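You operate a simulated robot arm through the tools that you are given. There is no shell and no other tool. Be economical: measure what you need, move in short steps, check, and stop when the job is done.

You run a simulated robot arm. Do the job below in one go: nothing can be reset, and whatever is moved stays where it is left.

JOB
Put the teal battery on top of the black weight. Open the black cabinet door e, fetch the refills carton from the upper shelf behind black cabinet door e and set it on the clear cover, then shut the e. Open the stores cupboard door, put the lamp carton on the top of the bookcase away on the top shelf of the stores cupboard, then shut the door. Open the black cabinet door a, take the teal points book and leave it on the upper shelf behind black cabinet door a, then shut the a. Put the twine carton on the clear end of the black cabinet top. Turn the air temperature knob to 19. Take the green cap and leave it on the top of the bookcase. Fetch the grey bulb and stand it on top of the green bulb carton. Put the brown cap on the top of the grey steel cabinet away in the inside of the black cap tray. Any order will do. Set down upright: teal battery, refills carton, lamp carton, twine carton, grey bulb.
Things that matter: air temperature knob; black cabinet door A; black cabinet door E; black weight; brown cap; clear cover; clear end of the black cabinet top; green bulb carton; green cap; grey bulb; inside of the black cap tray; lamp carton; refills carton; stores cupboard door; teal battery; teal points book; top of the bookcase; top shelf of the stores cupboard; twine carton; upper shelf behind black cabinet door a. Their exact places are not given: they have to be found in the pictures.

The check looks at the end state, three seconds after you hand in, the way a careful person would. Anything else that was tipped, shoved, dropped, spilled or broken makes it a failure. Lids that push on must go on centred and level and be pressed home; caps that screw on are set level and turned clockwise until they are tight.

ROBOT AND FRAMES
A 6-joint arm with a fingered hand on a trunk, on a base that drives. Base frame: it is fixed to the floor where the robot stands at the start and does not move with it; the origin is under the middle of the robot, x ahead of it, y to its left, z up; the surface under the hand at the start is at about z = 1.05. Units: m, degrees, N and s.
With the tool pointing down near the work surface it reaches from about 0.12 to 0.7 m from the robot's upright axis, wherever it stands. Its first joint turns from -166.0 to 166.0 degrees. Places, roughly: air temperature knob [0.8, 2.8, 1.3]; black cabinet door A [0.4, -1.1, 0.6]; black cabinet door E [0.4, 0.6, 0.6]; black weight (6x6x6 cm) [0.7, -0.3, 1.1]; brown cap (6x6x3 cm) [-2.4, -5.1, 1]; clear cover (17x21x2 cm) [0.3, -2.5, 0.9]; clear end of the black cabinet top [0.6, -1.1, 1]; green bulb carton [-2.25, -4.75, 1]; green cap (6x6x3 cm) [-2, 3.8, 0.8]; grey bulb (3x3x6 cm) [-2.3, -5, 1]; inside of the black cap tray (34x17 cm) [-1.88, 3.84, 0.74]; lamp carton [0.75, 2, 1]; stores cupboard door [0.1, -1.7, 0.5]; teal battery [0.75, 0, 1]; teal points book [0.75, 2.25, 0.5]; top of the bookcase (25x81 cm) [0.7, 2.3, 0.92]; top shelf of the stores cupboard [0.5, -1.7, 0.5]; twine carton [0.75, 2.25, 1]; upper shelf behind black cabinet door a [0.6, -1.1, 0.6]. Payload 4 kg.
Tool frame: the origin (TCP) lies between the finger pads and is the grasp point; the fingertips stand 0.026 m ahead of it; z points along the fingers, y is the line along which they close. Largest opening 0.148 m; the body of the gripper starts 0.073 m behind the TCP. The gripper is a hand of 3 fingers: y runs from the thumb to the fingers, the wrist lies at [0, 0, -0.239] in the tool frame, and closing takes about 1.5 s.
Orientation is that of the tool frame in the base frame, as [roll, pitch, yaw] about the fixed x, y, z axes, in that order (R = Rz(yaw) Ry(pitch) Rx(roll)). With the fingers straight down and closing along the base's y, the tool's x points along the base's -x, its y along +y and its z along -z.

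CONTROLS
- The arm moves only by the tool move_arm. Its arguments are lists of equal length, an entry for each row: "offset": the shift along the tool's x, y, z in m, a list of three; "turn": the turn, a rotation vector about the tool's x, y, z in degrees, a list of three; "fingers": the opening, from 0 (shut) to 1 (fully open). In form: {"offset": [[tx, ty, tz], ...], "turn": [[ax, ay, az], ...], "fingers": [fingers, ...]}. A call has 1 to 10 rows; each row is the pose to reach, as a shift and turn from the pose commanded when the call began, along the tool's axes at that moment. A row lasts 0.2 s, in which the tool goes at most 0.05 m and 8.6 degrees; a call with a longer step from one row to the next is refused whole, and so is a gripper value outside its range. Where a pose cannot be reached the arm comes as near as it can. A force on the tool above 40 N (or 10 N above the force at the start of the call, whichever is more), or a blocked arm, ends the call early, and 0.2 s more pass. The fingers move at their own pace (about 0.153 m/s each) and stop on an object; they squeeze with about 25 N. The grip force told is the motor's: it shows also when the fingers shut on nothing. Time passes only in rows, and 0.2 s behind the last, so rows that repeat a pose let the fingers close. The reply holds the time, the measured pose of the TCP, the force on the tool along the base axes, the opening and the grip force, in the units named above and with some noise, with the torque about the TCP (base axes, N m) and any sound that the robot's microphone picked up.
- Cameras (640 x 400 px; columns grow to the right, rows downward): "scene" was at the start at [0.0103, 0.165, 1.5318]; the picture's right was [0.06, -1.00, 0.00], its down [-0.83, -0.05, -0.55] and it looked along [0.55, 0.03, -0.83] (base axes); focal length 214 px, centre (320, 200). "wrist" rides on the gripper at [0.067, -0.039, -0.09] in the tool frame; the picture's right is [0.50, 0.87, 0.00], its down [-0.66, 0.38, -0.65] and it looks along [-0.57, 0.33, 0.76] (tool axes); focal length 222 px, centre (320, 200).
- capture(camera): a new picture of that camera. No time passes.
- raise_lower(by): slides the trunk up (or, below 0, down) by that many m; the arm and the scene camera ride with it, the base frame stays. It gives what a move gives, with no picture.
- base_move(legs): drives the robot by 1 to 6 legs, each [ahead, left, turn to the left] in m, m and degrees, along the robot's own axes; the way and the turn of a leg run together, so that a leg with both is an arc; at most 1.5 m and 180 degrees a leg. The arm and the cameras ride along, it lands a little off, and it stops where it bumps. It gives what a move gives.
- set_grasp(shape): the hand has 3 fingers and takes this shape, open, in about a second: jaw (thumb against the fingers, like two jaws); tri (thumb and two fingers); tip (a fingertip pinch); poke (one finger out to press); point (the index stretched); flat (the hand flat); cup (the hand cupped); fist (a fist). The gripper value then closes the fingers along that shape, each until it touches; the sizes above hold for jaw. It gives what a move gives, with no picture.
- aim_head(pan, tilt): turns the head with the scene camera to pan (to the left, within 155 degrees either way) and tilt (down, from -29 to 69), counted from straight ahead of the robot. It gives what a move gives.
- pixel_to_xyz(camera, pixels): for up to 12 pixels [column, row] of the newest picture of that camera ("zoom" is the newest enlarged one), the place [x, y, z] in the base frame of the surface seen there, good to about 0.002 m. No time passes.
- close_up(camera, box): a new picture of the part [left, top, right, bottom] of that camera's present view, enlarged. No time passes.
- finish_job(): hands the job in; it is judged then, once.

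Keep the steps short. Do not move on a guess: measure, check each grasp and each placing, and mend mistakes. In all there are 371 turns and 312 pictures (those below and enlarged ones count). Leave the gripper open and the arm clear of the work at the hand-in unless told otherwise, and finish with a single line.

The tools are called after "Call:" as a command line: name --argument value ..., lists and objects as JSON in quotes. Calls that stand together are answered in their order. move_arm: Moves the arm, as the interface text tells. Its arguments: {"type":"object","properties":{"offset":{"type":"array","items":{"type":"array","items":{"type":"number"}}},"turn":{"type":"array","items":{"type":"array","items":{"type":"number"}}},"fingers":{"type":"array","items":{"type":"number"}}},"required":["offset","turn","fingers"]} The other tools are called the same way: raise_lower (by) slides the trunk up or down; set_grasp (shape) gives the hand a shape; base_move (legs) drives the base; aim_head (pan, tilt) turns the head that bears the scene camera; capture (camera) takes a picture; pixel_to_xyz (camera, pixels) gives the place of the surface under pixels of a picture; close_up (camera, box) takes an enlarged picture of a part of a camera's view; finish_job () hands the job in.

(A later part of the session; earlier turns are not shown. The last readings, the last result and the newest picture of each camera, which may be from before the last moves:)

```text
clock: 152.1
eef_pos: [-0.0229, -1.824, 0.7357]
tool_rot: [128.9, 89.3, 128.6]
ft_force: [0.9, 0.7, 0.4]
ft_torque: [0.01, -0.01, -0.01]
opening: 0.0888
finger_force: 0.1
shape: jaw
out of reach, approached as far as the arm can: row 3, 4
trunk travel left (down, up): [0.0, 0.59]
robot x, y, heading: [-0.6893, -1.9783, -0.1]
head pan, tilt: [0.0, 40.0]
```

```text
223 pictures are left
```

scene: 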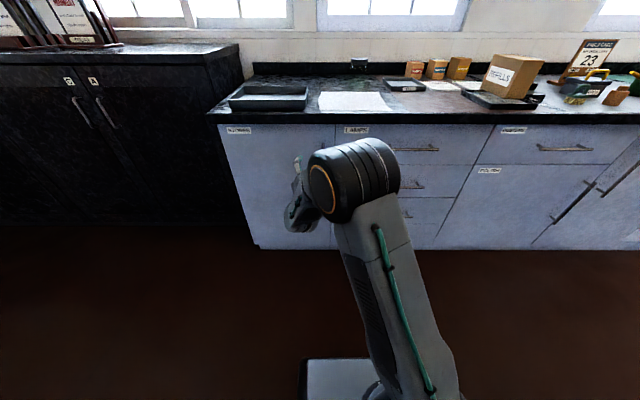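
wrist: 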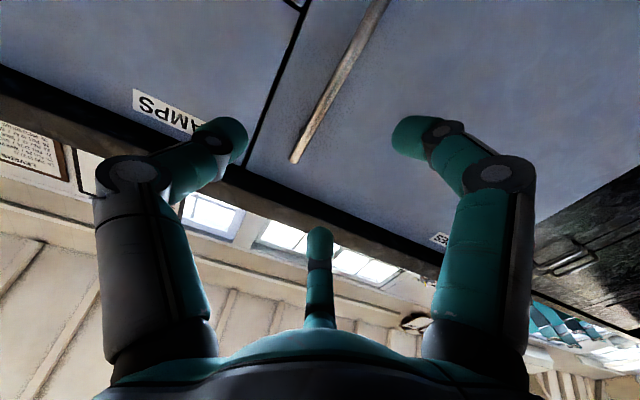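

Aligned. Driving the base 0.11 ahead to bring the bar between the fingers, then closing.

Call:
base_move --legs '[[0.11, -0.005, 0]]'

Call:
move_arm --offset '[[0, 0, 0], [0, 0, 0], [0, 0, 0], [0, 0, 0]]' --turn '[[0, 0, 0], [0, 0, 0], [0, 0, 0], [0, 0, 0]]' --fingers '[0, 0, 0, 0]'

Call:
capture --camera "wrist"

```text
clock: 153.2
eef_pos: [0.0879, -1.8283, 0.7356]
tool_rot: [128.4, 89.4, 128.0]
ft_force: [-0.7, -0.4, 0.2]
ft_torque: [0.0, 0.0, 0.03]
opening: 0.089
finger_force: 0.1
shape: jaw
trunk travel left (down, up): [0.0, 0.59]
robot x, y, heading: [-0.5842, -1.9844, 0.1]
head pan, tilt: [0.0, 40.0]
```

```text
clock: 154.2
eef_pos: [0.0889, -1.8289, 0.7353]
tool_rot: [128.9, 89.3, 128.5]
ft_force: [3.1, 2.2, 0.2]
ft_torque: [0.01, -0.03, -0.02]
opening: 0.0053
finger_force: 25.7
shape: jaw
trunk travel left (down, up): [0.0, 0.59]
robot x, y, heading: [-0.576, -1.983, 0.2]
head pan, tilt: [0.0, 40.0]
```

```text
222 pictures are left
```

wrist: 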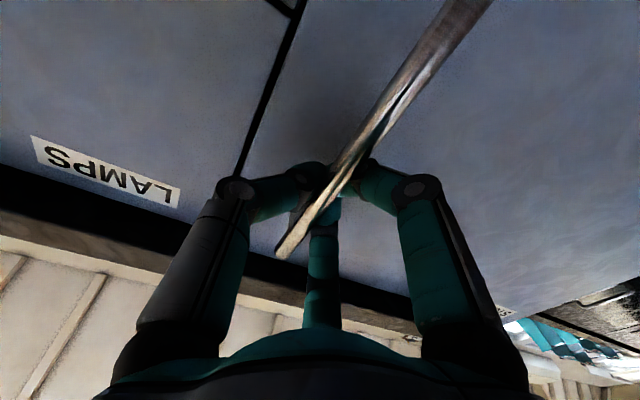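

Gripped. Pulling by turning the whole robot about the hinge: two small 5° arc legs first.

Call:
base_move --legs '[[-0.0487, 0.0628, -5], [-0.0487, 0.0628, -5]]'

Call:
capture --camera "scene"

```text
clock: 155.9
eef_pos: [0.019, -1.8131, 0.736]
tool_rot: [127.9, 89.2, 117.6]
ft_force: [-1.2, -3.8, -1.3]
ft_torque: [0.04, -0.02, 0.0]
opening: 0.0047
finger_force: 25.2
shape: jaw
trunk travel left (down, up): [0.0, 0.59]
robot x, y, heading: [-0.6634, -1.8507, -9.9]
head pan, tilt: [0.0, 40.0]
```

```text
221 pictures are left
```

scene: 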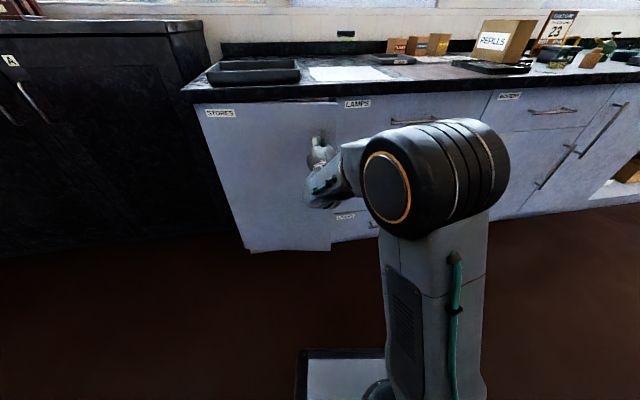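

Perfect – door follows. Continuing with 6 legs of 6.25°.

Call:
base_move --legs '[[-0.0609, 0.0785, -6.25], [-0.0609, 0.0785, -6.25], [-0.0609, 0.0785, -6.25], [-0.0609, 0.0785, -6.25], [-0.0609, 0.0785, -6.25], [-0.0609, 0.0785, -6.25]]'

Call:
capture --camera "scene"

```text
clock: 160.8
eef_pos: [-0.1962, -1.6596, 0.737]
tool_rot: [129.7, 89.3, 82.0]
ft_force: [2.0, 1.8, -0.6]
ft_torque: [-0.02, 0.02, 0.01]
opening: 0.0041
finger_force: 25.2
shape: jaw
trunk travel left (down, up): [0.0, 0.59]
robot x, y, heading: [-0.7622, -1.2736, -47.1]
head pan, tilt: [0.0, 40.0]
```

```text
220 pictures are left
```

scene: 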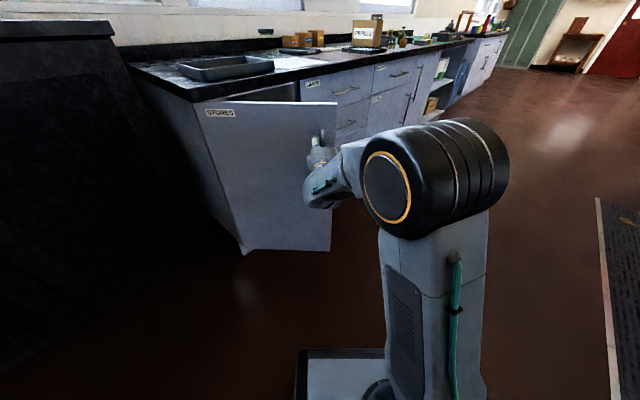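

Excellent; another 38°.

Call:
base_move --legs '[[-0.0609, 0.0785, -6.25], [-0.0609, 0.0785, -6.25], [-0.0609, 0.0785, -6.25], [-0.0609, 0.0785, -6.25], [-0.0609, 0.0785, -6.25], [-0.0609, 0.0785, -6.25]]'

Call:
capture --camera "scene"

```text
clock: 165.7
eef_pos: [-0.2732, -1.4085, 0.7355]
tool_rot: [132.7, 89.4, 47.5]
ft_force: [16.1, -1.4, 0.0]
ft_torque: [-0.01, 0.04, 0.0]
opening: 0.0041
finger_force: 24.8
shape: jaw
trunk travel left (down, up): [0.0, 0.59]
robot x, y, heading: [-0.4872, -0.76, -84.4]
head pan, tilt: [0.0, 40.0]
```

```text
219 pictures are left
```

scene: 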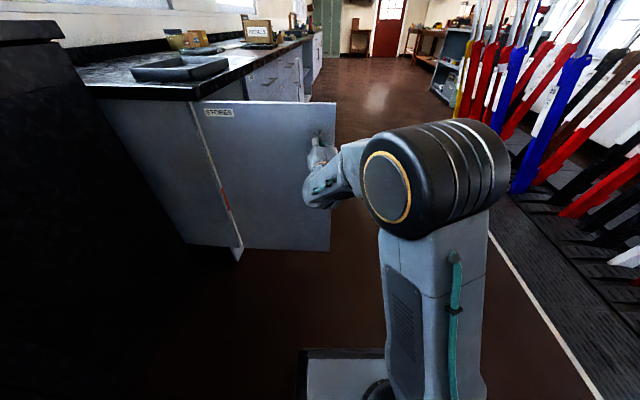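

Stores door is ~85° open. Releasing and backing away.

Call:
move_arm --offset '[[0, 0, 0], [0, 0, 0], [0, 0, 0], [0, 0, 0]]' --turn '[[0, 0, 0], [0, 0, 0], [0, 0, 0], [0, 0, 0]]' --fingers '[0.3, 0.6, 0.6, 0.6]'

Call:
base_move --legs '[[-0.3, 0, 0], [0, -0.35, 0]]'

Call:
aim_head --pan 20 --tilt 25

Call:
capture --camera "scene"

```text
clock: 166.7
eef_pos: [-0.273, -1.4078, 0.7355]
tool_rot: [128.6, 89.3, 43.5]
ft_force: [0.0, -0.7, -0.1]
ft_torque: [0.02, 0.01, 0.03]
opening: 0.0884
finger_force: 0.0
shape: jaw
trunk travel left (down, up): [0.0, 0.59]
robot x, y, heading: [-0.4867, -0.7573, -84.5]
head pan, tilt: [0.0, 40.0]
```

```text
clock: 170.6
eef_pos: [-0.6436, -1.1483, 0.7362]
tool_rot: [129.3, 89.2, 44.6]
ft_force: [0.5, 0.5, 0.2]
ft_torque: [-0.02, 0.01, 0.0]
opening: 0.0881
finger_force: 0.1
shape: jaw
trunk travel left (down, up): [0.0, 0.59]
robot x, y, heading: [-0.8619, -0.4978, -84.1]
head pan, tilt: [0.0, 40.0]
```

```text
clock: 171.4
eef_pos: [-0.6417, -1.146, 0.7369]
tool_rot: [129.6, 89.2, 45.0]
ft_force: [-0.3, 0.1, -0.2]
ft_torque: [0.06, 0.0, -0.01]
opening: 0.0883
finger_force: 0.0
shape: jaw
trunk travel left (down, up): [0.0, 0.59]
robot x, y, heading: [-0.8629, -0.4972, -84.3]
head pan, tilt: [20.0, 25.0]
```

```text
218 pictures are left
```

scene: 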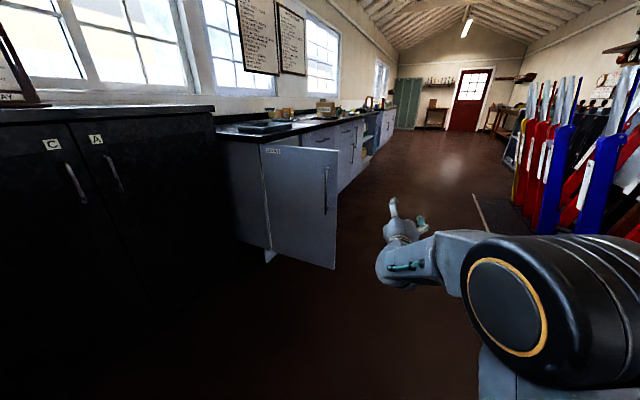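

Doors: A hinges on the right, next to the stores door, so I'll finish stores before opening A. Now go shut door e: turn to face the cabinet, drive left behind the door's edge.

Call:
move_arm --offset '[[0, 0, 0], [0, 0, 0], [0, 0, 0]]' --turn '[[0, 0, 0], [0, 0, 0], [0, 0, 0]]' --fingers '[0.3, 0, 0]'

Call:
raise_lower --by 0.08

Call:
base_move --legs '[[0, 0, 84], [-0.13, 1.31, 0]]'

Call:
aim_head --pan 15 --tilt 35

Call:
capture --camera "scene"

```text
clock: 172.2
eef_pos: [-0.6428, -1.1457, 0.7357]
tool_rot: [129.7, 89.3, 45.1]
ft_force: [0.1, -1.1, -0.5]
ft_torque: [0.04, 0.0, -0.02]
opening: 0.0
finger_force: 25.1
shape: jaw
trunk travel left (down, up): [0.0, 0.59]
robot x, y, heading: [-0.8601, -0.5007, -84.3]
head pan, tilt: [20.0, 25.0]
```

```text
clock: 173.4
eef_pos: [-0.6435, -1.1464, 0.8162]
tool_rot: [129.7, 89.3, 45.1]
ft_force: [-0.1, -0.1, -0.2]
ft_torque: [-0.02, -0.02, 0.0]
opening: 0.0003
finger_force: 25.0
shape: jaw
trunk travel left (down, up): [-0.08, 0.51]
robot x, y, heading: [-0.8648, -0.497, -84.2]
head pan, tilt: [20.0, 25.0]
```

```text
clock: 183.6
eef_pos: [-0.3173, 0.9674, 0.816]
tool_rot: [129.4, 89.3, 128.4]
ft_force: [0.7, -0.2, 0.0]
ft_torque: [0.0, 0.01, -0.01]
opening: 0.0
finger_force: 25.2
shape: jaw
trunk travel left (down, up): [-0.08, 0.51]
robot x, y, heading: [-0.9839, 0.8202, -0.3]
head pan, tilt: [20.0, 25.0]
```

```text
clock: 184.3
eef_pos: [-0.3165, 0.968, 0.8148]
tool_rot: [129.6, 89.3, 128.6]
ft_force: [0.9, -0.6, -0.3]
ft_torque: [0.03, -0.01, 0.0]
opening: 0.0
finger_force: 24.8
shape: jaw
trunk travel left (down, up): [-0.08, 0.51]
robot x, y, heading: [-0.9875, 0.8197, -0.4]
head pan, tilt: [15.0, 35.0]
```

```text
217 pictures are left
```

scene: 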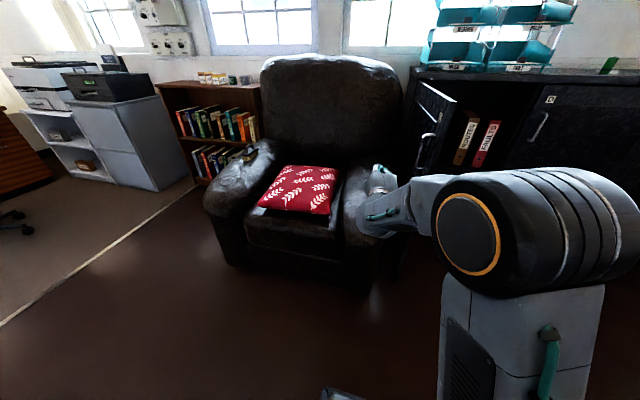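

Hand is above the chair arm on the outer side of door e. Driving ahead 0.22, then diagonal push.

Call:
base_move --legs '[[0.22, 0, 0], [0.12, -0.25, 0]]'

Call:
capture --camera "scene"

```text
clock: 187.6
eef_pos: [0.0234, 0.7153, 0.8156]
tool_rot: [129.5, 89.3, 128.4]
ft_force: [-0.6, -0.3, 0.6]
ft_torque: [-0.03, -0.01, -0.03]
opening: 0.0001
finger_force: 24.9
shape: jaw
trunk travel left (down, up): [-0.08, 0.51]
robot x, y, heading: [-0.6472, 0.5701, -0.4]
head pan, tilt: [15.0, 35.0]
```

```text
216 pictures are left
```

scene: 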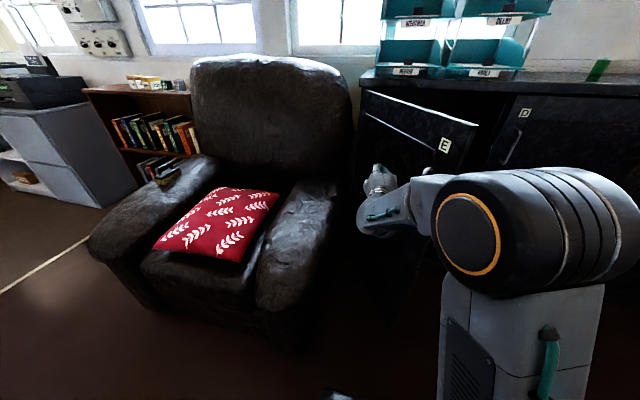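

Door is ~35° now. Continuing the push.

Call:
base_move --legs '[[0.2, -0.2, 0], [0.08, -0.03, 0]]'

Call:
capture --camera "scene"

```text
clock: 190.2
eef_pos: [0.3007, 0.4827, 0.8166]
tool_rot: [129.6, 89.3, 128.4]
ft_force: [1.0, -0.3, 0.2]
ft_torque: [0.0, 0.01, 0.01]
opening: 0.0003
finger_force: 24.6
shape: jaw
trunk travel left (down, up): [-0.08, 0.51]
robot x, y, heading: [-0.3682, 0.3368, -0.5]
head pan, tilt: [15.0, 35.0]
```

```text
215 pictures are left
```

scene: 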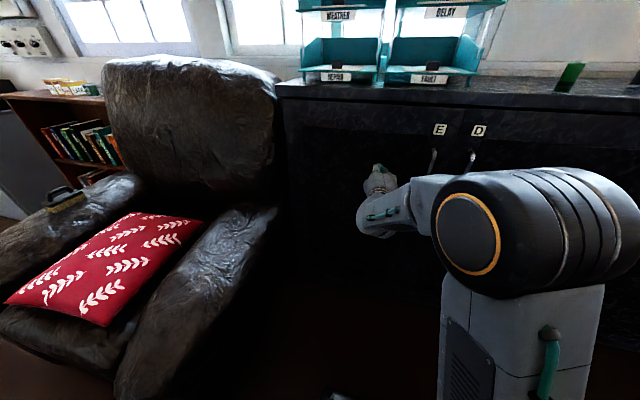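

Nearly shut. Pressing gently with the arm until resistance.

Call:
move_arm --offset '[[0, 0, 0.015], [0, 0, 0.025], [0, 0, 0.033], [0, 0, 0.04], [0, 0, 0.045]]' --turn '[[0, 0, 0], [0, 0, 0], [0, 0, 0], [0, 0, 0], [0, 0, 0]]' --fingers '[0, 0, 0, 0, 0]'

Call:
close_up --camera "scene" --box '[270, 80, 510, 230]'

```text
clock: 191.2
eef_pos: [0.334, 0.4821, 0.8147]
tool_rot: [138.0, 89.2, 137.0]
ft_force: [-23.9, -1.9, 4.0]
ft_torque: [0.0, -0.12, -0.06]
opening: 0.0
finger_force: 24.8
shape: jaw
trunk travel left (down, up): [-0.08, 0.51]
robot x, y, heading: [-0.3655, 0.3394, -0.5]
head pan, tilt: [15.0, 35.0]
stopped in row 4: the force on the tool passed its limit at 51 N (the readings are from after the stop); the commanded pose is now the measured one
```

```text
2.67 times, centred on (390, 155) of scene
```

zoom: 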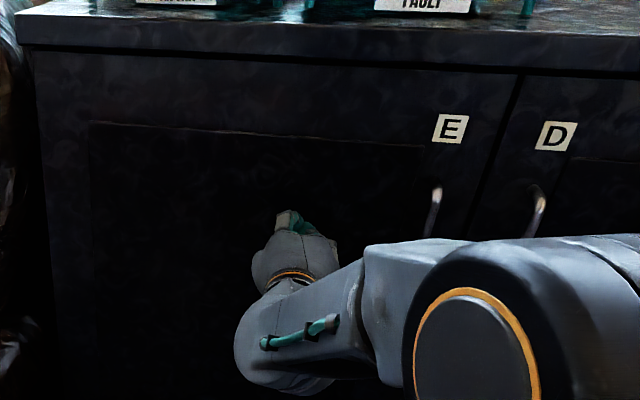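

Call:
pixel_to_xyz --camera "zoom" --pixels '[[450, 128], [555, 135], [100, 110], [480, 90], [520, 95]]'

Call:
base_move --legs '[[-0.6, 0, 0]]'

Call:
aim_head --pan 50 --tilt 20

Call:
capture --camera "scene"

```text
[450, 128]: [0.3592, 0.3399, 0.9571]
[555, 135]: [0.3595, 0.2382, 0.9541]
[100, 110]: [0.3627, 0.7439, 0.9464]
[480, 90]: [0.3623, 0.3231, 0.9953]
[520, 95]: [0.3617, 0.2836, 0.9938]
```

```text
clock: 194.6
eef_pos: [-0.2763, 0.4887, 0.8138]
tool_rot: [147.6, 89.1, 146.3]
ft_force: [0.3, -0.6, 0.2]
ft_torque: [-0.02, 0.01, 0.02]
opening: 0.0
finger_force: 25.4
shape: jaw
trunk travel left (down, up): [-0.08, 0.51]
robot x, y, heading: [-0.9793, 0.3449, -0.7]
head pan, tilt: [15.0, 35.0]
```

```text
clock: 195.6
eef_pos: [-0.276, 0.488, 0.8141]
tool_rot: [147.5, 89.2, 146.4]
ft_force: [0.6, -0.2, 0.4]
ft_torque: [0.03, 0.01, 0.0]
opening: 0.0
finger_force: 24.6
shape: jaw
trunk travel left (down, up): [-0.08, 0.51]
robot x, y, heading: [-0.9828, 0.3418, -0.7]
head pan, tilt: [50.0, 20.0]
```

```text
213 pictures are left
```

scene: 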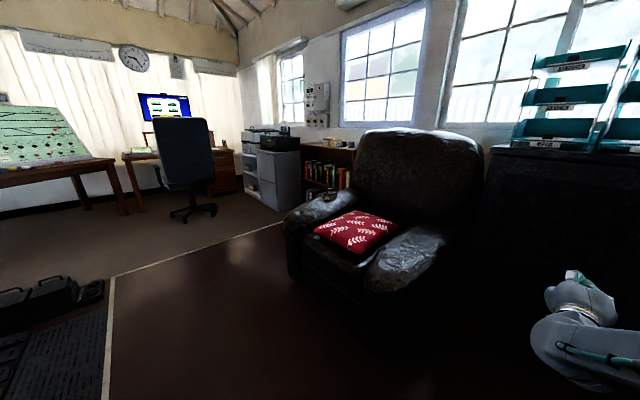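

Door e is flush. Measuring obstacles for the drive to the bookcase.

Call:
pixel_to_xyz --camera "scene" --pixels '[[295, 275], [350, 335], [90, 295], [20, 310], [275, 205], [310, 165], [340, 150], [318, 95], [190, 215], [255, 130]]'

Call:
raise_lower --by 0.4

```text
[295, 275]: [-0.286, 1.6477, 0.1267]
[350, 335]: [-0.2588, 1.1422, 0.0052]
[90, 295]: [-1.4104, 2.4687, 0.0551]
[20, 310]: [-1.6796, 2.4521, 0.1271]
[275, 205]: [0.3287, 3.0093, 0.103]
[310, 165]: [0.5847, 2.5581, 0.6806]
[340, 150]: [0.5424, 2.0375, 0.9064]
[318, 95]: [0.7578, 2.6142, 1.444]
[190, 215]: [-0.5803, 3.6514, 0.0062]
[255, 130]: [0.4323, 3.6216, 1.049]
```

```text
clock: 199.5
eef_pos: [-0.2761, 0.4881, 1.2136]
tool_rot: [147.8, 89.1, 146.4]
ft_force: [0.4, -0.1, 0.3]
ft_torque: [0.02, -0.01, 0.01]
opening: 0.0
finger_force: 24.8
shape: jaw
trunk travel left (down, up): [-0.48, 0.11]
robot x, y, heading: [-0.979, 0.3463, -0.8]
head pan, tilt: [50.0, 20.0]
```

Driving to in front of the bookcase.

Call:
base_move --legs '[[0, 1.4, 0.8], [0.25, 0.35, 0]]'

Call:
aim_head --pan 0 --tilt 25

Call:
capture --camera "scene"

```text
clock: 208.8
eef_pos: [-0.0451, 2.2853, 1.2139]
tool_rot: [147.7, 89.2, 148.8]
ft_force: [-0.5, -0.1, 0.0]
ft_torque: [0.0, 0.02, -0.01]
opening: 0.0001
finger_force: 25.4
shape: jaw
trunk travel left (down, up): [-0.48, 0.11]
robot x, y, heading: [-0.7485, 2.1152, 1.7]
head pan, tilt: [50.0, 20.0]
```

```text
clock: 209.9
eef_pos: [-0.0466, 2.2861, 1.2139]
tool_rot: [147.8, 89.2, 148.9]
ft_force: [0.2, 0.1, 0.0]
ft_torque: [0.03, 0.03, 0.01]
opening: 0.0
finger_force: 24.5
shape: jaw
trunk travel left (down, up): [-0.48, 0.11]
robot x, y, heading: [-0.7449, 2.1141, 1.7]
head pan, tilt: [0.0, 25.0]
```

```text
212 pictures are left
```

scene: 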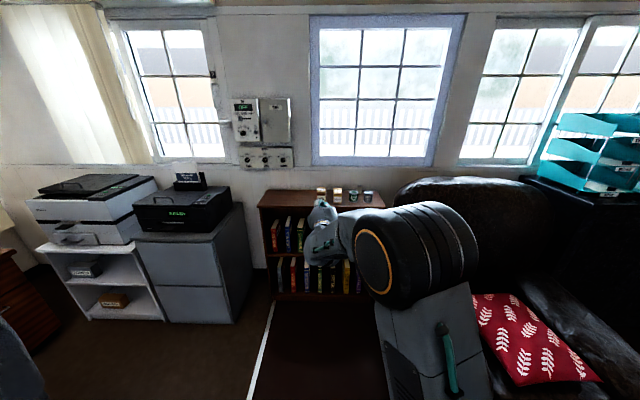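

Folding the hand to point down and nearer, out of the camera's way.

Call:
move_arm --offset '[[0, -0.01, -0.02], [0, -0.03, -0.04], [0, -0.05, -0.06], [0, -0.07, -0.08], [-0.01, -0.09, -0.1], [-0.02, -0.11, -0.12], [-0.03, -0.13, -0.14], [-0.04, -0.15, -0.16], [-0.05, -0.17, -0.18], [-0.06, -0.19, -0.2]]' --turn '[[0, 8.5, 0], [0, 17, 0], [0, 25.5, 0], [0, 34, 0], [0, 42.5, 0], [0, 51, 0], [0, 59.5, 0], [0, 68, 0], [0, 76.5, 0], [0, 85, 0]]' --fingers '[0.3, 0.6, 1, 1, 1, 1, 1, 1, 1, 1]'

Call:
capture --camera "scene"

```text
clock: 212.1
eef_pos: [-0.2421, 2.0905, 1.274]
tool_rot: [179.6, 4.3, -179.0]
ft_force: [-0.2, -0.6, 0.2]
ft_torque: [-0.01, -0.06, 0.01]
opening: 0.1481
finger_force: 0.1
shape: jaw
trunk travel left (down, up): [-0.48, 0.11]
robot x, y, heading: [-0.7458, 2.1136, 1.6]
head pan, tilt: [0.0, 25.0]
```

```text
211 pictures are left
```

scene: 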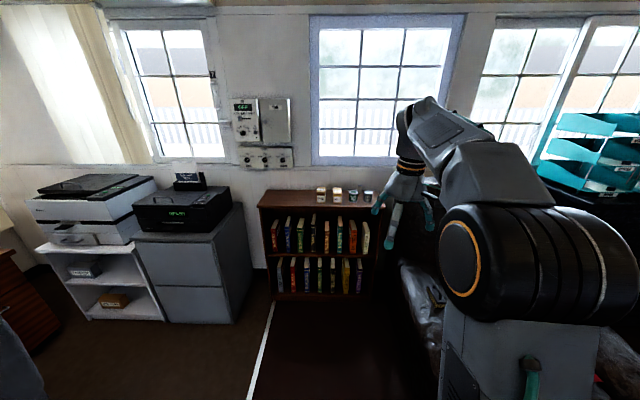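

Call:
close_up --camera "scene" --box '[240, 170, 400, 305]'

Call:
close_up --camera "scene" --box '[220, 90, 300, 175]'

Call:
close_up --camera "scene" --box '[300, 175, 390, 215]'

```text
2.96 times, centred on (320, 238) of scene
```

zoom: 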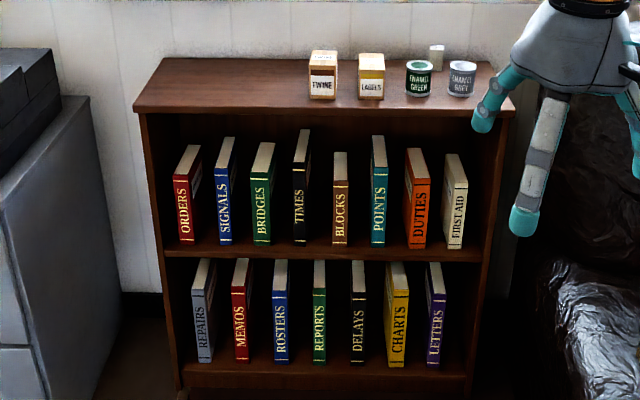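

```text
4.71 times, centred on (260, 132) of scene
```

zoom: 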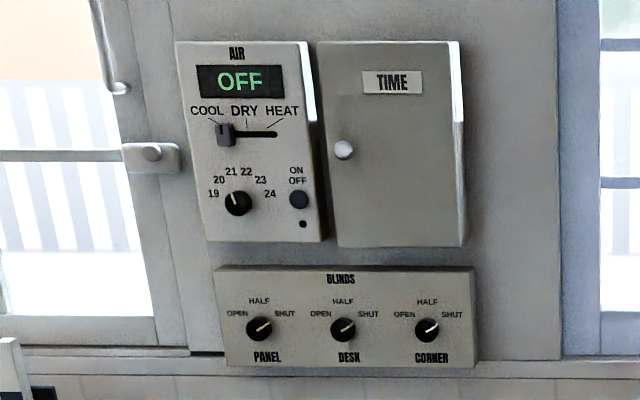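

```text
7.11 times, centred on (345, 195) of scene
```

zoom: 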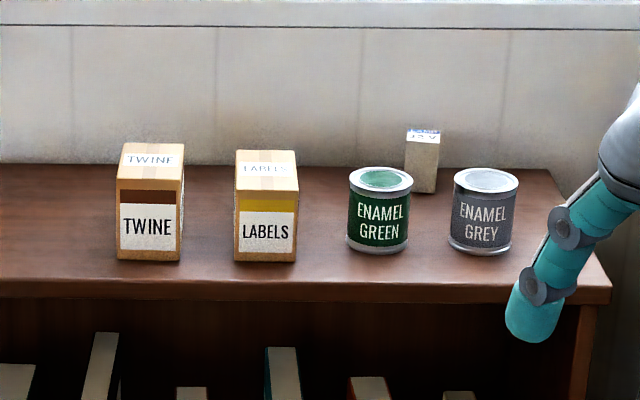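

Found: twine carton, lamp carton (behind the green tin, zoom (423,160)), POINTS book, AIR knob. Measuring.

Call:
pixel_to_xyz --camera "zoom" --pixels '[[422, 136], [408, 133], [438, 137], [423, 185], [410, 165], [434, 180], [152, 160], [122, 255], [178, 256], [380, 178], [485, 182], [300, 230]]'

Call:
close_up --camera "scene" --box '[310, 205, 370, 265]'

Call:
pixel_to_xyz --camera "zoom" --pixels '[[200, 100], [100, 100], [300, 100], [200, 200], [200, 300], [250, 150], [300, 300]]'

```text
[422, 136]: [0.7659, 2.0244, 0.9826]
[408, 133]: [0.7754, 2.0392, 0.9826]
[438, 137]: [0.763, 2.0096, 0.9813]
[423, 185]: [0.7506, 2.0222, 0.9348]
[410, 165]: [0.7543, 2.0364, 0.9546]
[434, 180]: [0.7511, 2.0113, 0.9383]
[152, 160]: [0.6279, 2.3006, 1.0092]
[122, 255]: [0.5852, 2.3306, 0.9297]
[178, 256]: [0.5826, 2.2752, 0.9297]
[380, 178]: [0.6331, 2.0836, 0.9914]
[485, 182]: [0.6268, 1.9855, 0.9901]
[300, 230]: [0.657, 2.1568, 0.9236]
```

```text
6.67 times, centred on (340, 235) of scene
```

zoom: 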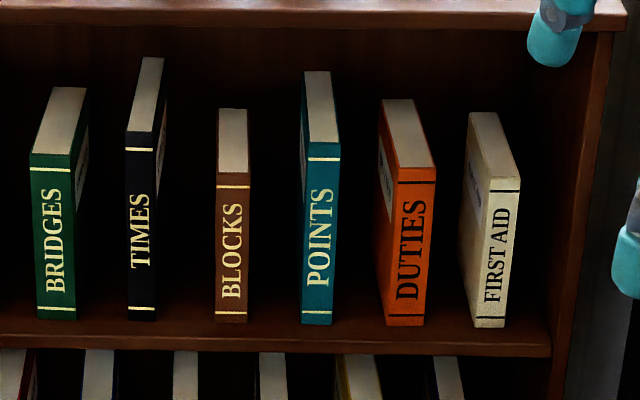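

```text
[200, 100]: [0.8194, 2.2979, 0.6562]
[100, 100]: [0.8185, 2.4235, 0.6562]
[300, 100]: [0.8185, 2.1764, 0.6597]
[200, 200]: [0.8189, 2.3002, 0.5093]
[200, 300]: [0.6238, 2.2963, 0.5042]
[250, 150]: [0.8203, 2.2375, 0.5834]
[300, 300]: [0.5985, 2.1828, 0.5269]
```

Lamp carton: centre ≈(0.766,2.024), top 0.982, ~3.3 cm wide. Driving in so the hand is above it.

Call:
base_move --legs '[[0, 0, -1.6], [0.85, -0.09, 0]]'

Call:
aim_head --pan 0 --tilt 50

Call:
capture --camera "scene"

Call:
capture --camera "wrist"

```text
clock: 217.0
eef_pos: [0.6024, 2.0067, 1.2729]
tool_rot: [179.5, 4.4, 179.4]
ft_force: [-0.1, 1.0, 0.0]
ft_torque: [-0.13, 0.0, -0.01]
opening: 0.1479
finger_force: 0.1
shape: jaw
trunk travel left (down, up): [-0.48, 0.11]
robot x, y, heading: [0.0963, 2.042, -0.4]
head pan, tilt: [0.0, 25.0]
```

```text
clock: 217.9
eef_pos: [0.6014, 2.0076, 1.2725]
tool_rot: [179.6, 4.2, 179.5]
ft_force: [0.2, 0.5, -0.2]
ft_torque: [0.01, 0.02, -0.01]
opening: 0.1479
finger_force: 0.0
shape: jaw
trunk travel left (down, up): [-0.48, 0.11]
robot x, y, heading: [0.1015, 2.0439, -0.3]
head pan, tilt: [0.0, 50.0]
```

```text
206 pictures are left
```

scene: 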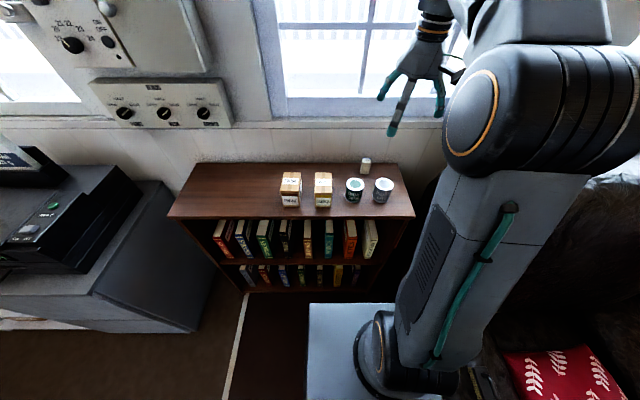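

```text
205 pictures are left
```

wrist: 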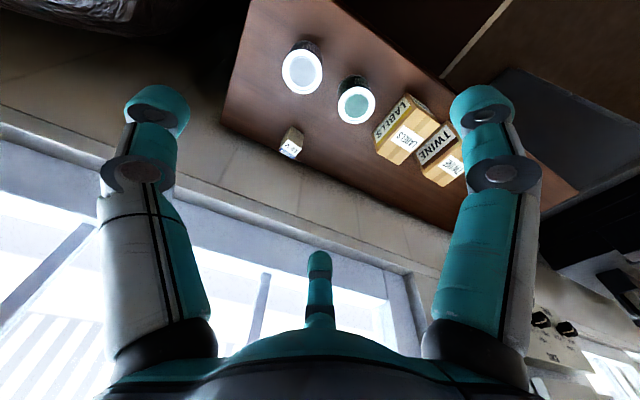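

Call:
close_up --camera "wrist" --box '[260, 110, 340, 170]'

Call:
pixel_to_xyz --camera "wrist" --pixels '[[291, 148], [286, 146], [297, 150], [293, 135], [284, 150], [294, 156], [288, 140], [301, 140]]'

```text
6.67 times, centred on (300, 140) of wrist
```

zoom: 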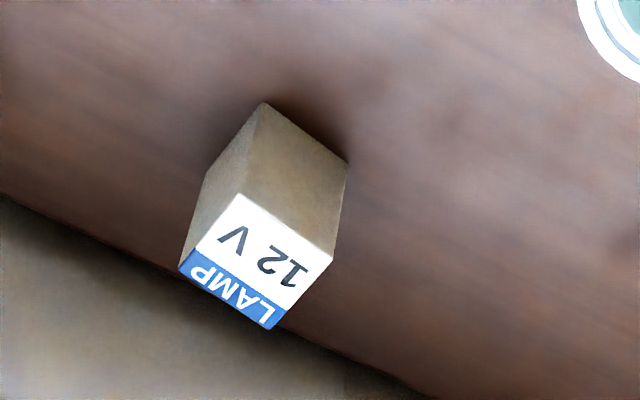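

```text
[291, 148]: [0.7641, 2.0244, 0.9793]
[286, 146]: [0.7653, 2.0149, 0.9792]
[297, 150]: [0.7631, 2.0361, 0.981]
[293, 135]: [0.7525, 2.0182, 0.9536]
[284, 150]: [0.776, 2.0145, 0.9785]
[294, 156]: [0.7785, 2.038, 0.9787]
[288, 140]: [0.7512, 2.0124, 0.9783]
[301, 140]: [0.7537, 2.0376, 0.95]
```

Lamp centre (0.765,2.0255). Moving above it and squaring the tilt, then partially down.

Call:
move_arm --offset '[[-0.041, 0.005, 0.003], [-0.081, 0.009, 0.006], [-0.122, 0.014, 0.009], [-0.1625, 0.0185, 0.012], [-0.1595, 0.0185, 0.052], [-0.1566, 0.0185, 0.092], [-0.1537, 0.0185, 0.132], [-0.1508, 0.0185, 0.172], [-0.148, 0.0185, 0.212]]' --turn '[[0, 1, 0], [0, 2, 0], [0, 3, 0], [0, 4.3, 0], [0, 4.3, 0], [0, 4.3, 0], [0, 4.3, 0], [0, 4.3, 0], [0, 4.3, 0]]' --fingers '[1, 1, 0.6, 0.6, 0.6, 0.6, 0.6, 0.6, 0.6]'

Call:
capture --camera "wrist"

```text
clock: 219.9
eef_pos: [0.7642, 2.0243, 1.072]
tool_rot: [179.5, 0.0, 179.2]
ft_force: [-0.4, -0.1, -0.8]
ft_torque: [0.02, 0.0, 0.0]
opening: 0.0889
finger_force: 0.0
shape: jaw
out of reach, approached as far as the arm can: row 3, 4, 5, 6
trunk travel left (down, up): [-0.48, 0.11]
robot x, y, heading: [0.0998, 2.0448, -0.5]
head pan, tilt: [0.0, 50.0]
```

```text
203 pictures are left
```

wrist: 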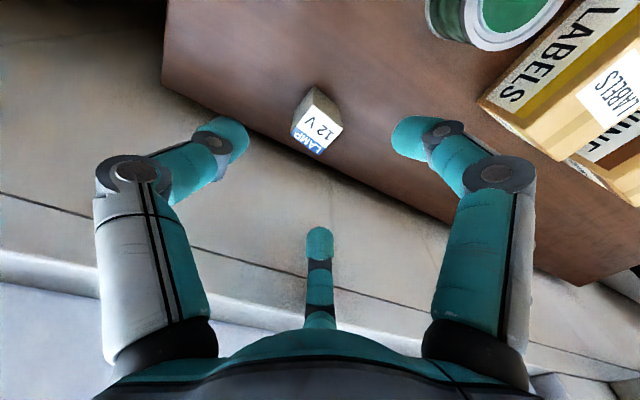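

Well aligned. I'll tilt the hand 20° (helps placing on a shelf later), descend to z≈0.955 and grip.

Call:
move_arm --offset '[[0, 0, 0], [0, 0.001, 0], [0, 0.001, 0.03], [0, 0.001, 0.06], [0, 0.001, 0.09], [0, 0.001, 0.116], [0, 0.001, 0.116], [0, 0.001, 0.116], [0, 0.001, 0.116], [0, 0.001, 0.116]]' --turn '[[0, -7, 0], [0, -14, 0], [0, -20, 0], [0, -20, 0], [0, -20, 0], [0, -20, 0], [0, -20, 0], [0, -20, 0], [0, -20, 0], [0, -20, 0]]' --fingers '[0.6, 0.6, 0.6, 0.6, 0.6, 0.6, 0, 0, 0, 0]'

Call:
capture --camera "wrist"

```text
clock: 222.1
eef_pos: [0.7661, 2.0258, 0.9568]
tool_rot: [179.4, 20.0, 179.3]
ft_force: [0.5, 0.1, 0.0]
ft_torque: [-0.01, 0.02, -0.02]
opening: 0.0077
finger_force: 25.5
shape: jaw
trunk travel left (down, up): [-0.48, 0.11]
robot x, y, heading: [0.0994, 2.0455, -0.2]
head pan, tilt: [0.0, 50.0]
```

```text
202 pictures are left
```

wrist: 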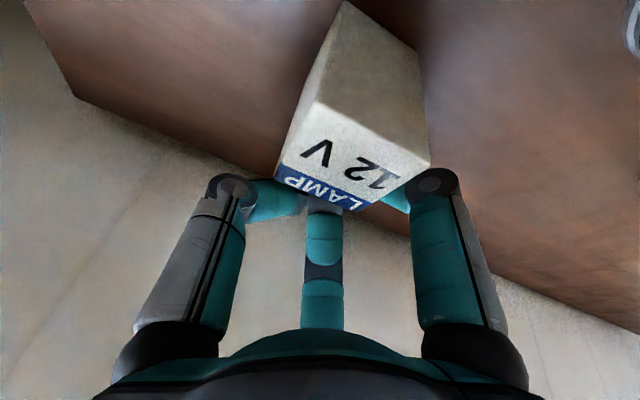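

Opening reads 8 mm – the fingers shut behind the carton rather than on it. Opening and measuring.

Call:
move_arm --offset '[[0, 0, 0], [0, 0, 0], [0, 0, 0], [0, 0, 0], [-0.01, 0, -0.03], [-0.02, 0, -0.06]]' --turn '[[0, 0, 0], [0, 0, 0], [0, 0, 0], [0, 0, 0], [0, 0, 0], [0, 0, 0]]' --fingers '[0.3, 0.6, 0.6, 0.6, 0.6, 0.6]'

Call:
capture --camera "wrist"

Call:
close_up --camera "scene" --box '[260, 130, 440, 240]'

```text
clock: 223.5
eef_pos: [0.7628, 2.029, 1.02]
tool_rot: [179.6, 20.0, 179.3]
ft_force: [-0.2, -0.9, -0.1]
ft_torque: [0.01, 0.0, -0.03]
opening: 0.0882
finger_force: 0.1
shape: jaw
trunk travel left (down, up): [-0.48, 0.11]
robot x, y, heading: [0.0981, 2.0446, 0.2]
head pan, tilt: [0.0, 50.0]
```

```text
201 pictures are left
```

wrist: 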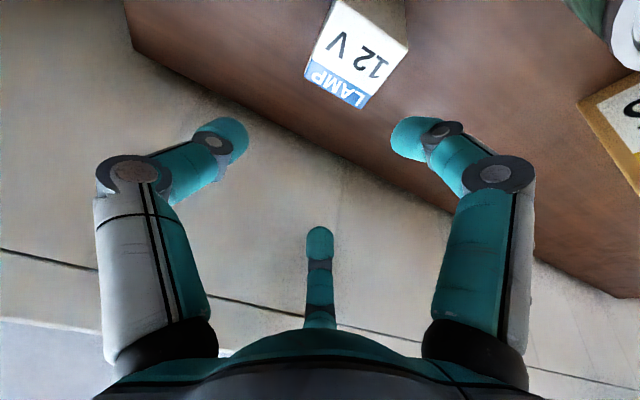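

```text
3.56 times, centred on (350, 185) of scene
```

zoom: 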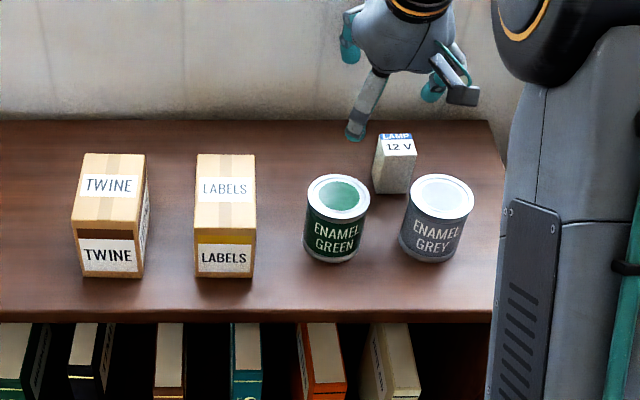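

Carton is still upright but moved nearer the tins. Measuring it again.

Call:
pixel_to_xyz --camera "wrist" --pixels '[[345, 55], [315, 70], [360, 100], [385, 65], [340, 20], [395, 55], [335, 90]]'

Call:
pixel_to_xyz --camera "zoom" --pixels '[[395, 145], [380, 142], [413, 142], [392, 180], [377, 165], [338, 195], [440, 195], [372, 205], [408, 225]]'

```text
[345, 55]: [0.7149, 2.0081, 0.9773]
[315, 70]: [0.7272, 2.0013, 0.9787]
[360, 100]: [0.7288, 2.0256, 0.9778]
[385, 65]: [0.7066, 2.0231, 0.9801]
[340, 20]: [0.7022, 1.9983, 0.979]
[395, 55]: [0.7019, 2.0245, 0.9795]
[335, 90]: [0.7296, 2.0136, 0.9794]
```

```text
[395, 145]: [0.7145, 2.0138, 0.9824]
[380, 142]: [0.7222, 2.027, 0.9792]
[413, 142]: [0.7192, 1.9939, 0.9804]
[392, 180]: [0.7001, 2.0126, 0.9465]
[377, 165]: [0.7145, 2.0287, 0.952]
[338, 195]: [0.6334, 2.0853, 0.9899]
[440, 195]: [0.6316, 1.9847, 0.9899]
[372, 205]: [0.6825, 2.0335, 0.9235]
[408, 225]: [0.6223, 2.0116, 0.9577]
```

It was squeezed out between the converging fingers. I'll lift and try the "tip" pinch shape, checking where tips meet.

Call:
move_arm --offset '[[-0.012, 0, -0.04], [-0.024, 0, -0.08], [-0.036, 0, -0.12]]' --turn '[[0, 0, 0], [0, 0, 0], [0, 0, 0]]' --fingers '[0.6, 0.6, 0.6]'

Call:
set_grasp --shape "tip"

Call:
capture --camera "wrist"

Call:
move_arm --offset '[[0, 0, 0], [0, 0, 0], [0, 0, 0], [0, 0, 0]]' --turn '[[0, 0, 0], [0, 0, 0], [0, 0, 0], [0, 0, 0]]' --fingers '[0.3, 0.3, 0.3, 0.3]'

Call:
capture --camera "wrist"

```text
clock: 224.3
eef_pos: [0.757, 2.0259, 1.1465]
tool_rot: [179.5, 20.0, 179.3]
ft_force: [-0.2, -0.1, -0.6]
ft_torque: [0.0, 0.02, 0.03]
opening: 0.0888
finger_force: 0.1
shape: jaw
trunk travel left (down, up): [-0.48, 0.11]
robot x, y, heading: [0.0974, 2.0464, -0.2]
head pan, tilt: [0.0, 50.0]
```

```text
clock: 225.2
eef_pos: [0.7569, 2.0266, 1.145]
tool_rot: [179.4, 20.0, 179.2]
ft_force: [-0.3, 0.4, -0.1]
ft_torque: [-0.01, 0.01, 0.0]
opening: 0.1479
finger_force: 0.1
shape: tip
trunk travel left (down, up): [-0.48, 0.11]
robot x, y, heading: [0.0993, 2.047, -0.2]
head pan, tilt: [0.0, 50.0]
```

```text
199 pictures are left
```

wrist: 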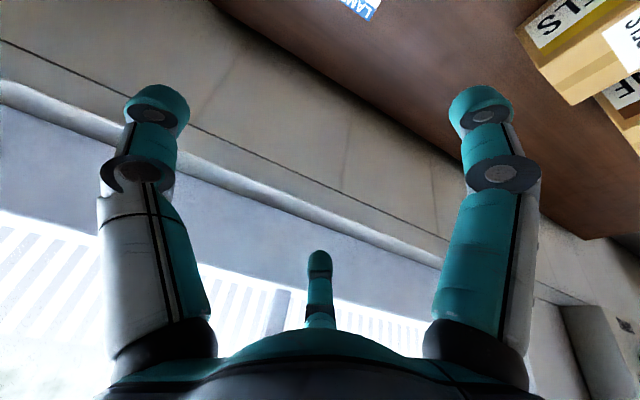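

```text
clock: 226.2
eef_pos: [0.7564, 2.0262, 1.1465]
tool_rot: [179.4, 20.0, 179.3]
ft_force: [0.2, -1.2, 0.4]
ft_torque: [-0.03, 0.01, 0.0]
opening: 0.0448
finger_force: 0.1
shape: tip
trunk travel left (down, up): [-0.48, 0.11]
robot x, y, heading: [0.0985, 2.0495, 0.4]
head pan, tilt: [0.0, 50.0]
```

```text
198 pictures are left
```

wrist: 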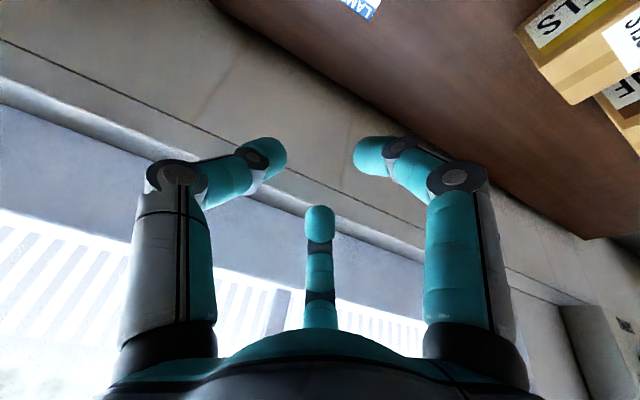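

Call:
pixel_to_xyz --camera "wrist" --pixels '[[278, 155], [360, 155], [320, 215], [265, 145], [380, 150]]'

```text
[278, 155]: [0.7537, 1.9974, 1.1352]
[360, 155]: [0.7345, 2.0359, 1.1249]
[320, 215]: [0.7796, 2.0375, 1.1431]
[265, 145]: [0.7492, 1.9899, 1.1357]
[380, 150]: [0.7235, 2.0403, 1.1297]
```

Three fingers converge at 120°, so a tilted grip ejects a small box. Using a vertical, centred grip: restoring jaw shape, moving over (0.716,2.012).

Call:
set_grasp --shape "jaw"

Call:
move_arm --offset '[[0.018, -0.005, 0.011], [0.037, -0.01, 0.022], [0.0552, -0.014, 0.0331], [0.0552, -0.014, 0.0331]]' --turn '[[0, 7, 0], [0, 14, 0], [0, 20, 0], [0, 20, 0]]' --fingers '[0.5, 0.5, 0.5, 0.5]'

Call:
capture --camera "wrist"

```text
clock: 227.1
eef_pos: [0.7573, 2.0274, 1.1464]
tool_rot: [179.6, 20.0, 179.3]
ft_force: [0.1, -0.1, -0.5]
ft_torque: [-0.03, 0.04, -0.01]
opening: 0.148
finger_force: 0.0
shape: jaw
trunk travel left (down, up): [-0.48, 0.11]
robot x, y, heading: [0.0951, 2.0444, 0.1]
head pan, tilt: [0.0, 50.0]
```

```text
clock: 228.1
eef_pos: [0.7152, 2.0124, 1.0969]
tool_rot: [179.5, -0.1, 179.5]
ft_force: [0.4, 0.3, 0.0]
ft_torque: [0.04, -0.04, 0.01]
opening: 0.0745
finger_force: 0.1
shape: jaw
trunk travel left (down, up): [-0.48, 0.11]
robot x, y, heading: [0.0984, 2.0432, -0.1]
head pan, tilt: [0.0, 50.0]
```

```text
197 pictures are left
```

wrist: 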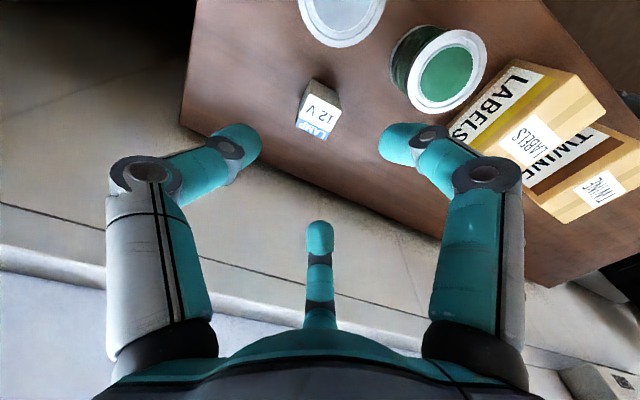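

Aligned (318,115 vs expected 320,119). Descending to z 0.954.

Call:
move_arm --offset '[[0, 0, 0.04], [0, 0, 0.08], [0, 0, 0.115], [0, 0, 0.143], [0, 0, 0.143]]' --turn '[[0, 0, 0], [0, 0, 0], [0, 0, 0], [0, 0, 0], [0, 0, 0]]' --fingers '[0.5, 0.5, 0.5, 0.5, 0.5]'

Call:
capture --camera "wrist"

```text
clock: 229.3
eef_pos: [0.7171, 2.0148, 0.9508]
tool_rot: [179.5, -0.1, 179.4]
ft_force: [-0.3, 0.0, 0.1]
ft_torque: [0.01, -0.02, 0.01]
opening: 0.0747
finger_force: 0.0
shape: jaw
trunk travel left (down, up): [-0.48, 0.11]
robot x, y, heading: [0.0952, 2.0455, -0.1]
head pan, tilt: [0.0, 50.0]
```

```text
196 pictures are left
```

wrist: 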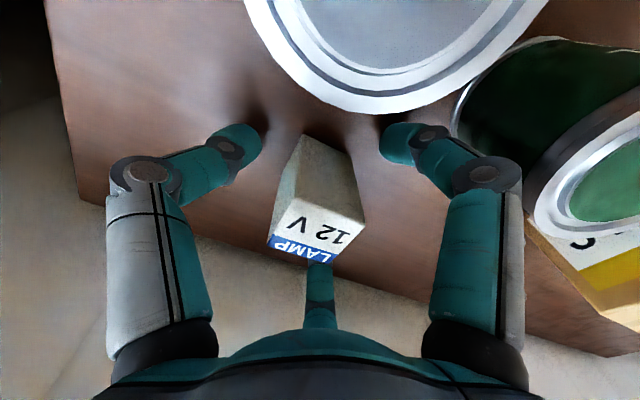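

Box is centred among the fingers. Closing.

Call:
move_arm --offset '[[0, 0, 0], [0, 0, 0], [0, 0, 0], [0, 0, 0], [0, 0, 0]]' --turn '[[0, 0, 0], [0, 0, 0], [0, 0, 0], [0, 0, 0], [0, 0, 0]]' --fingers '[0.3, 0.1, 0, 0, 0]'

Call:
capture --camera "wrist"

```text
clock: 230.5
eef_pos: [0.7162, 2.0165, 0.9535]
tool_rot: [179.5, 0.0, 179.4]
ft_force: [0.3, 1.0, -0.4]
ft_torque: [-0.06, 0.04, 0.0]
opening: 0.0324
finger_force: 24.7
shape: jaw
trunk travel left (down, up): [-0.48, 0.11]
robot x, y, heading: [0.0999, 2.0458, 0.0]
head pan, tilt: [0.0, 50.0]
```

```text
195 pictures are left
```

wrist: 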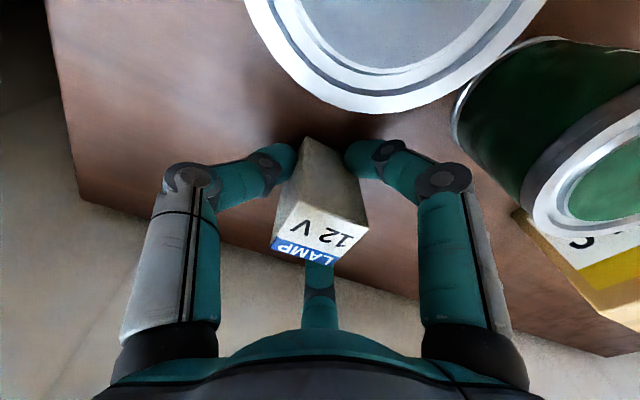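

Gripped at 32 mm. Lifting 0.2 and checking.

Call:
move_arm --offset '[[0, 0, -0.04], [0, 0, -0.08], [0, 0, -0.12], [0, 0, -0.16], [0, 0, -0.2], [0.04, 0, -0.22], [0.08, 0, -0.24]]' --turn '[[0, 0, 0], [0, 0, 0], [0, 0, 0], [0, 0, 0], [0, 0, 0], [0, 0, 0], [0, 0, 0]]' --fingers '[0, 0, 0, 0, 0, 0, 0]'

Call:
capture --camera "wrist"

Call:
base_move --legs '[[-0.95, 0, 0], [0, -1.45, 0], [0, -1.45, 0], [0, -0.95, 0]]'

Call:
aim_head --pan 0 --tilt 35

Call:
capture --camera "scene"

```text
clock: 232.1
eef_pos: [0.635, 2.0112, 1.1931]
tool_rot: [179.5, 0.0, 179.3]
ft_force: [-0.6, -0.8, 0.5]
ft_torque: [0.02, -0.03, 0.02]
opening: 0.0319
finger_force: 24.8
shape: jaw
trunk travel left (down, up): [-0.48, 0.11]
robot x, y, heading: [0.1, 2.0488, -0.3]
head pan, tilt: [0.0, 50.0]
```

```text
194 pictures are left
```

wrist: 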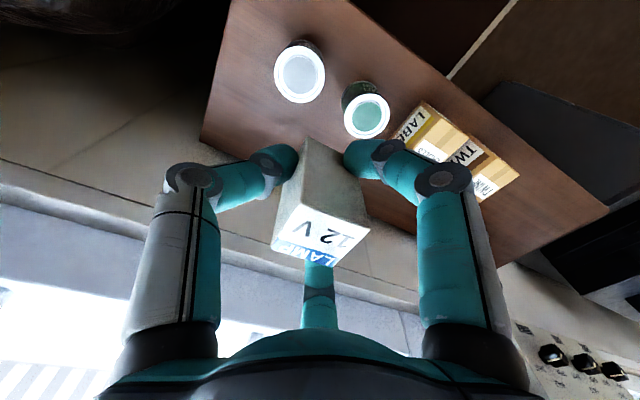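

```text
clock: 255.3
eef_pos: [-0.2309, -1.8222, 1.1915]
tool_rot: [179.5, 0.0, -178.8]
ft_force: [0.0, -0.4, -0.6]
ft_torque: [-0.02, 0.01, 0.02]
opening: 0.0317
finger_force: 24.9
shape: jaw
trunk travel left (down, up): [-0.48, 0.11]
robot x, y, heading: [-0.772, -1.8055, 2.0]
head pan, tilt: [0.0, 50.0]
```

```text
clock: 256.1
eef_pos: [-0.2308, -1.823, 1.1915]
tool_rot: [179.6, 0.0, -178.8]
ft_force: [-0.8, 0.5, -1.5]
ft_torque: [-0.02, 0.01, 0.0]
opening: 0.0319
finger_force: 24.7
shape: jaw
trunk travel left (down, up): [-0.48, 0.11]
robot x, y, heading: [-0.7692, -1.8096, 1.5]
head pan, tilt: [0.0, 35.0]
```

```text
193 pictures are left
```

scene: 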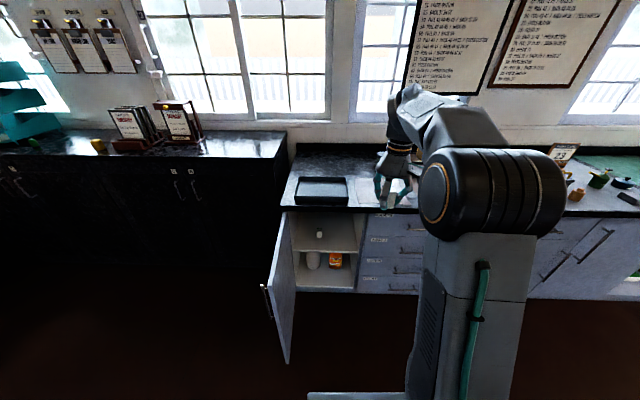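

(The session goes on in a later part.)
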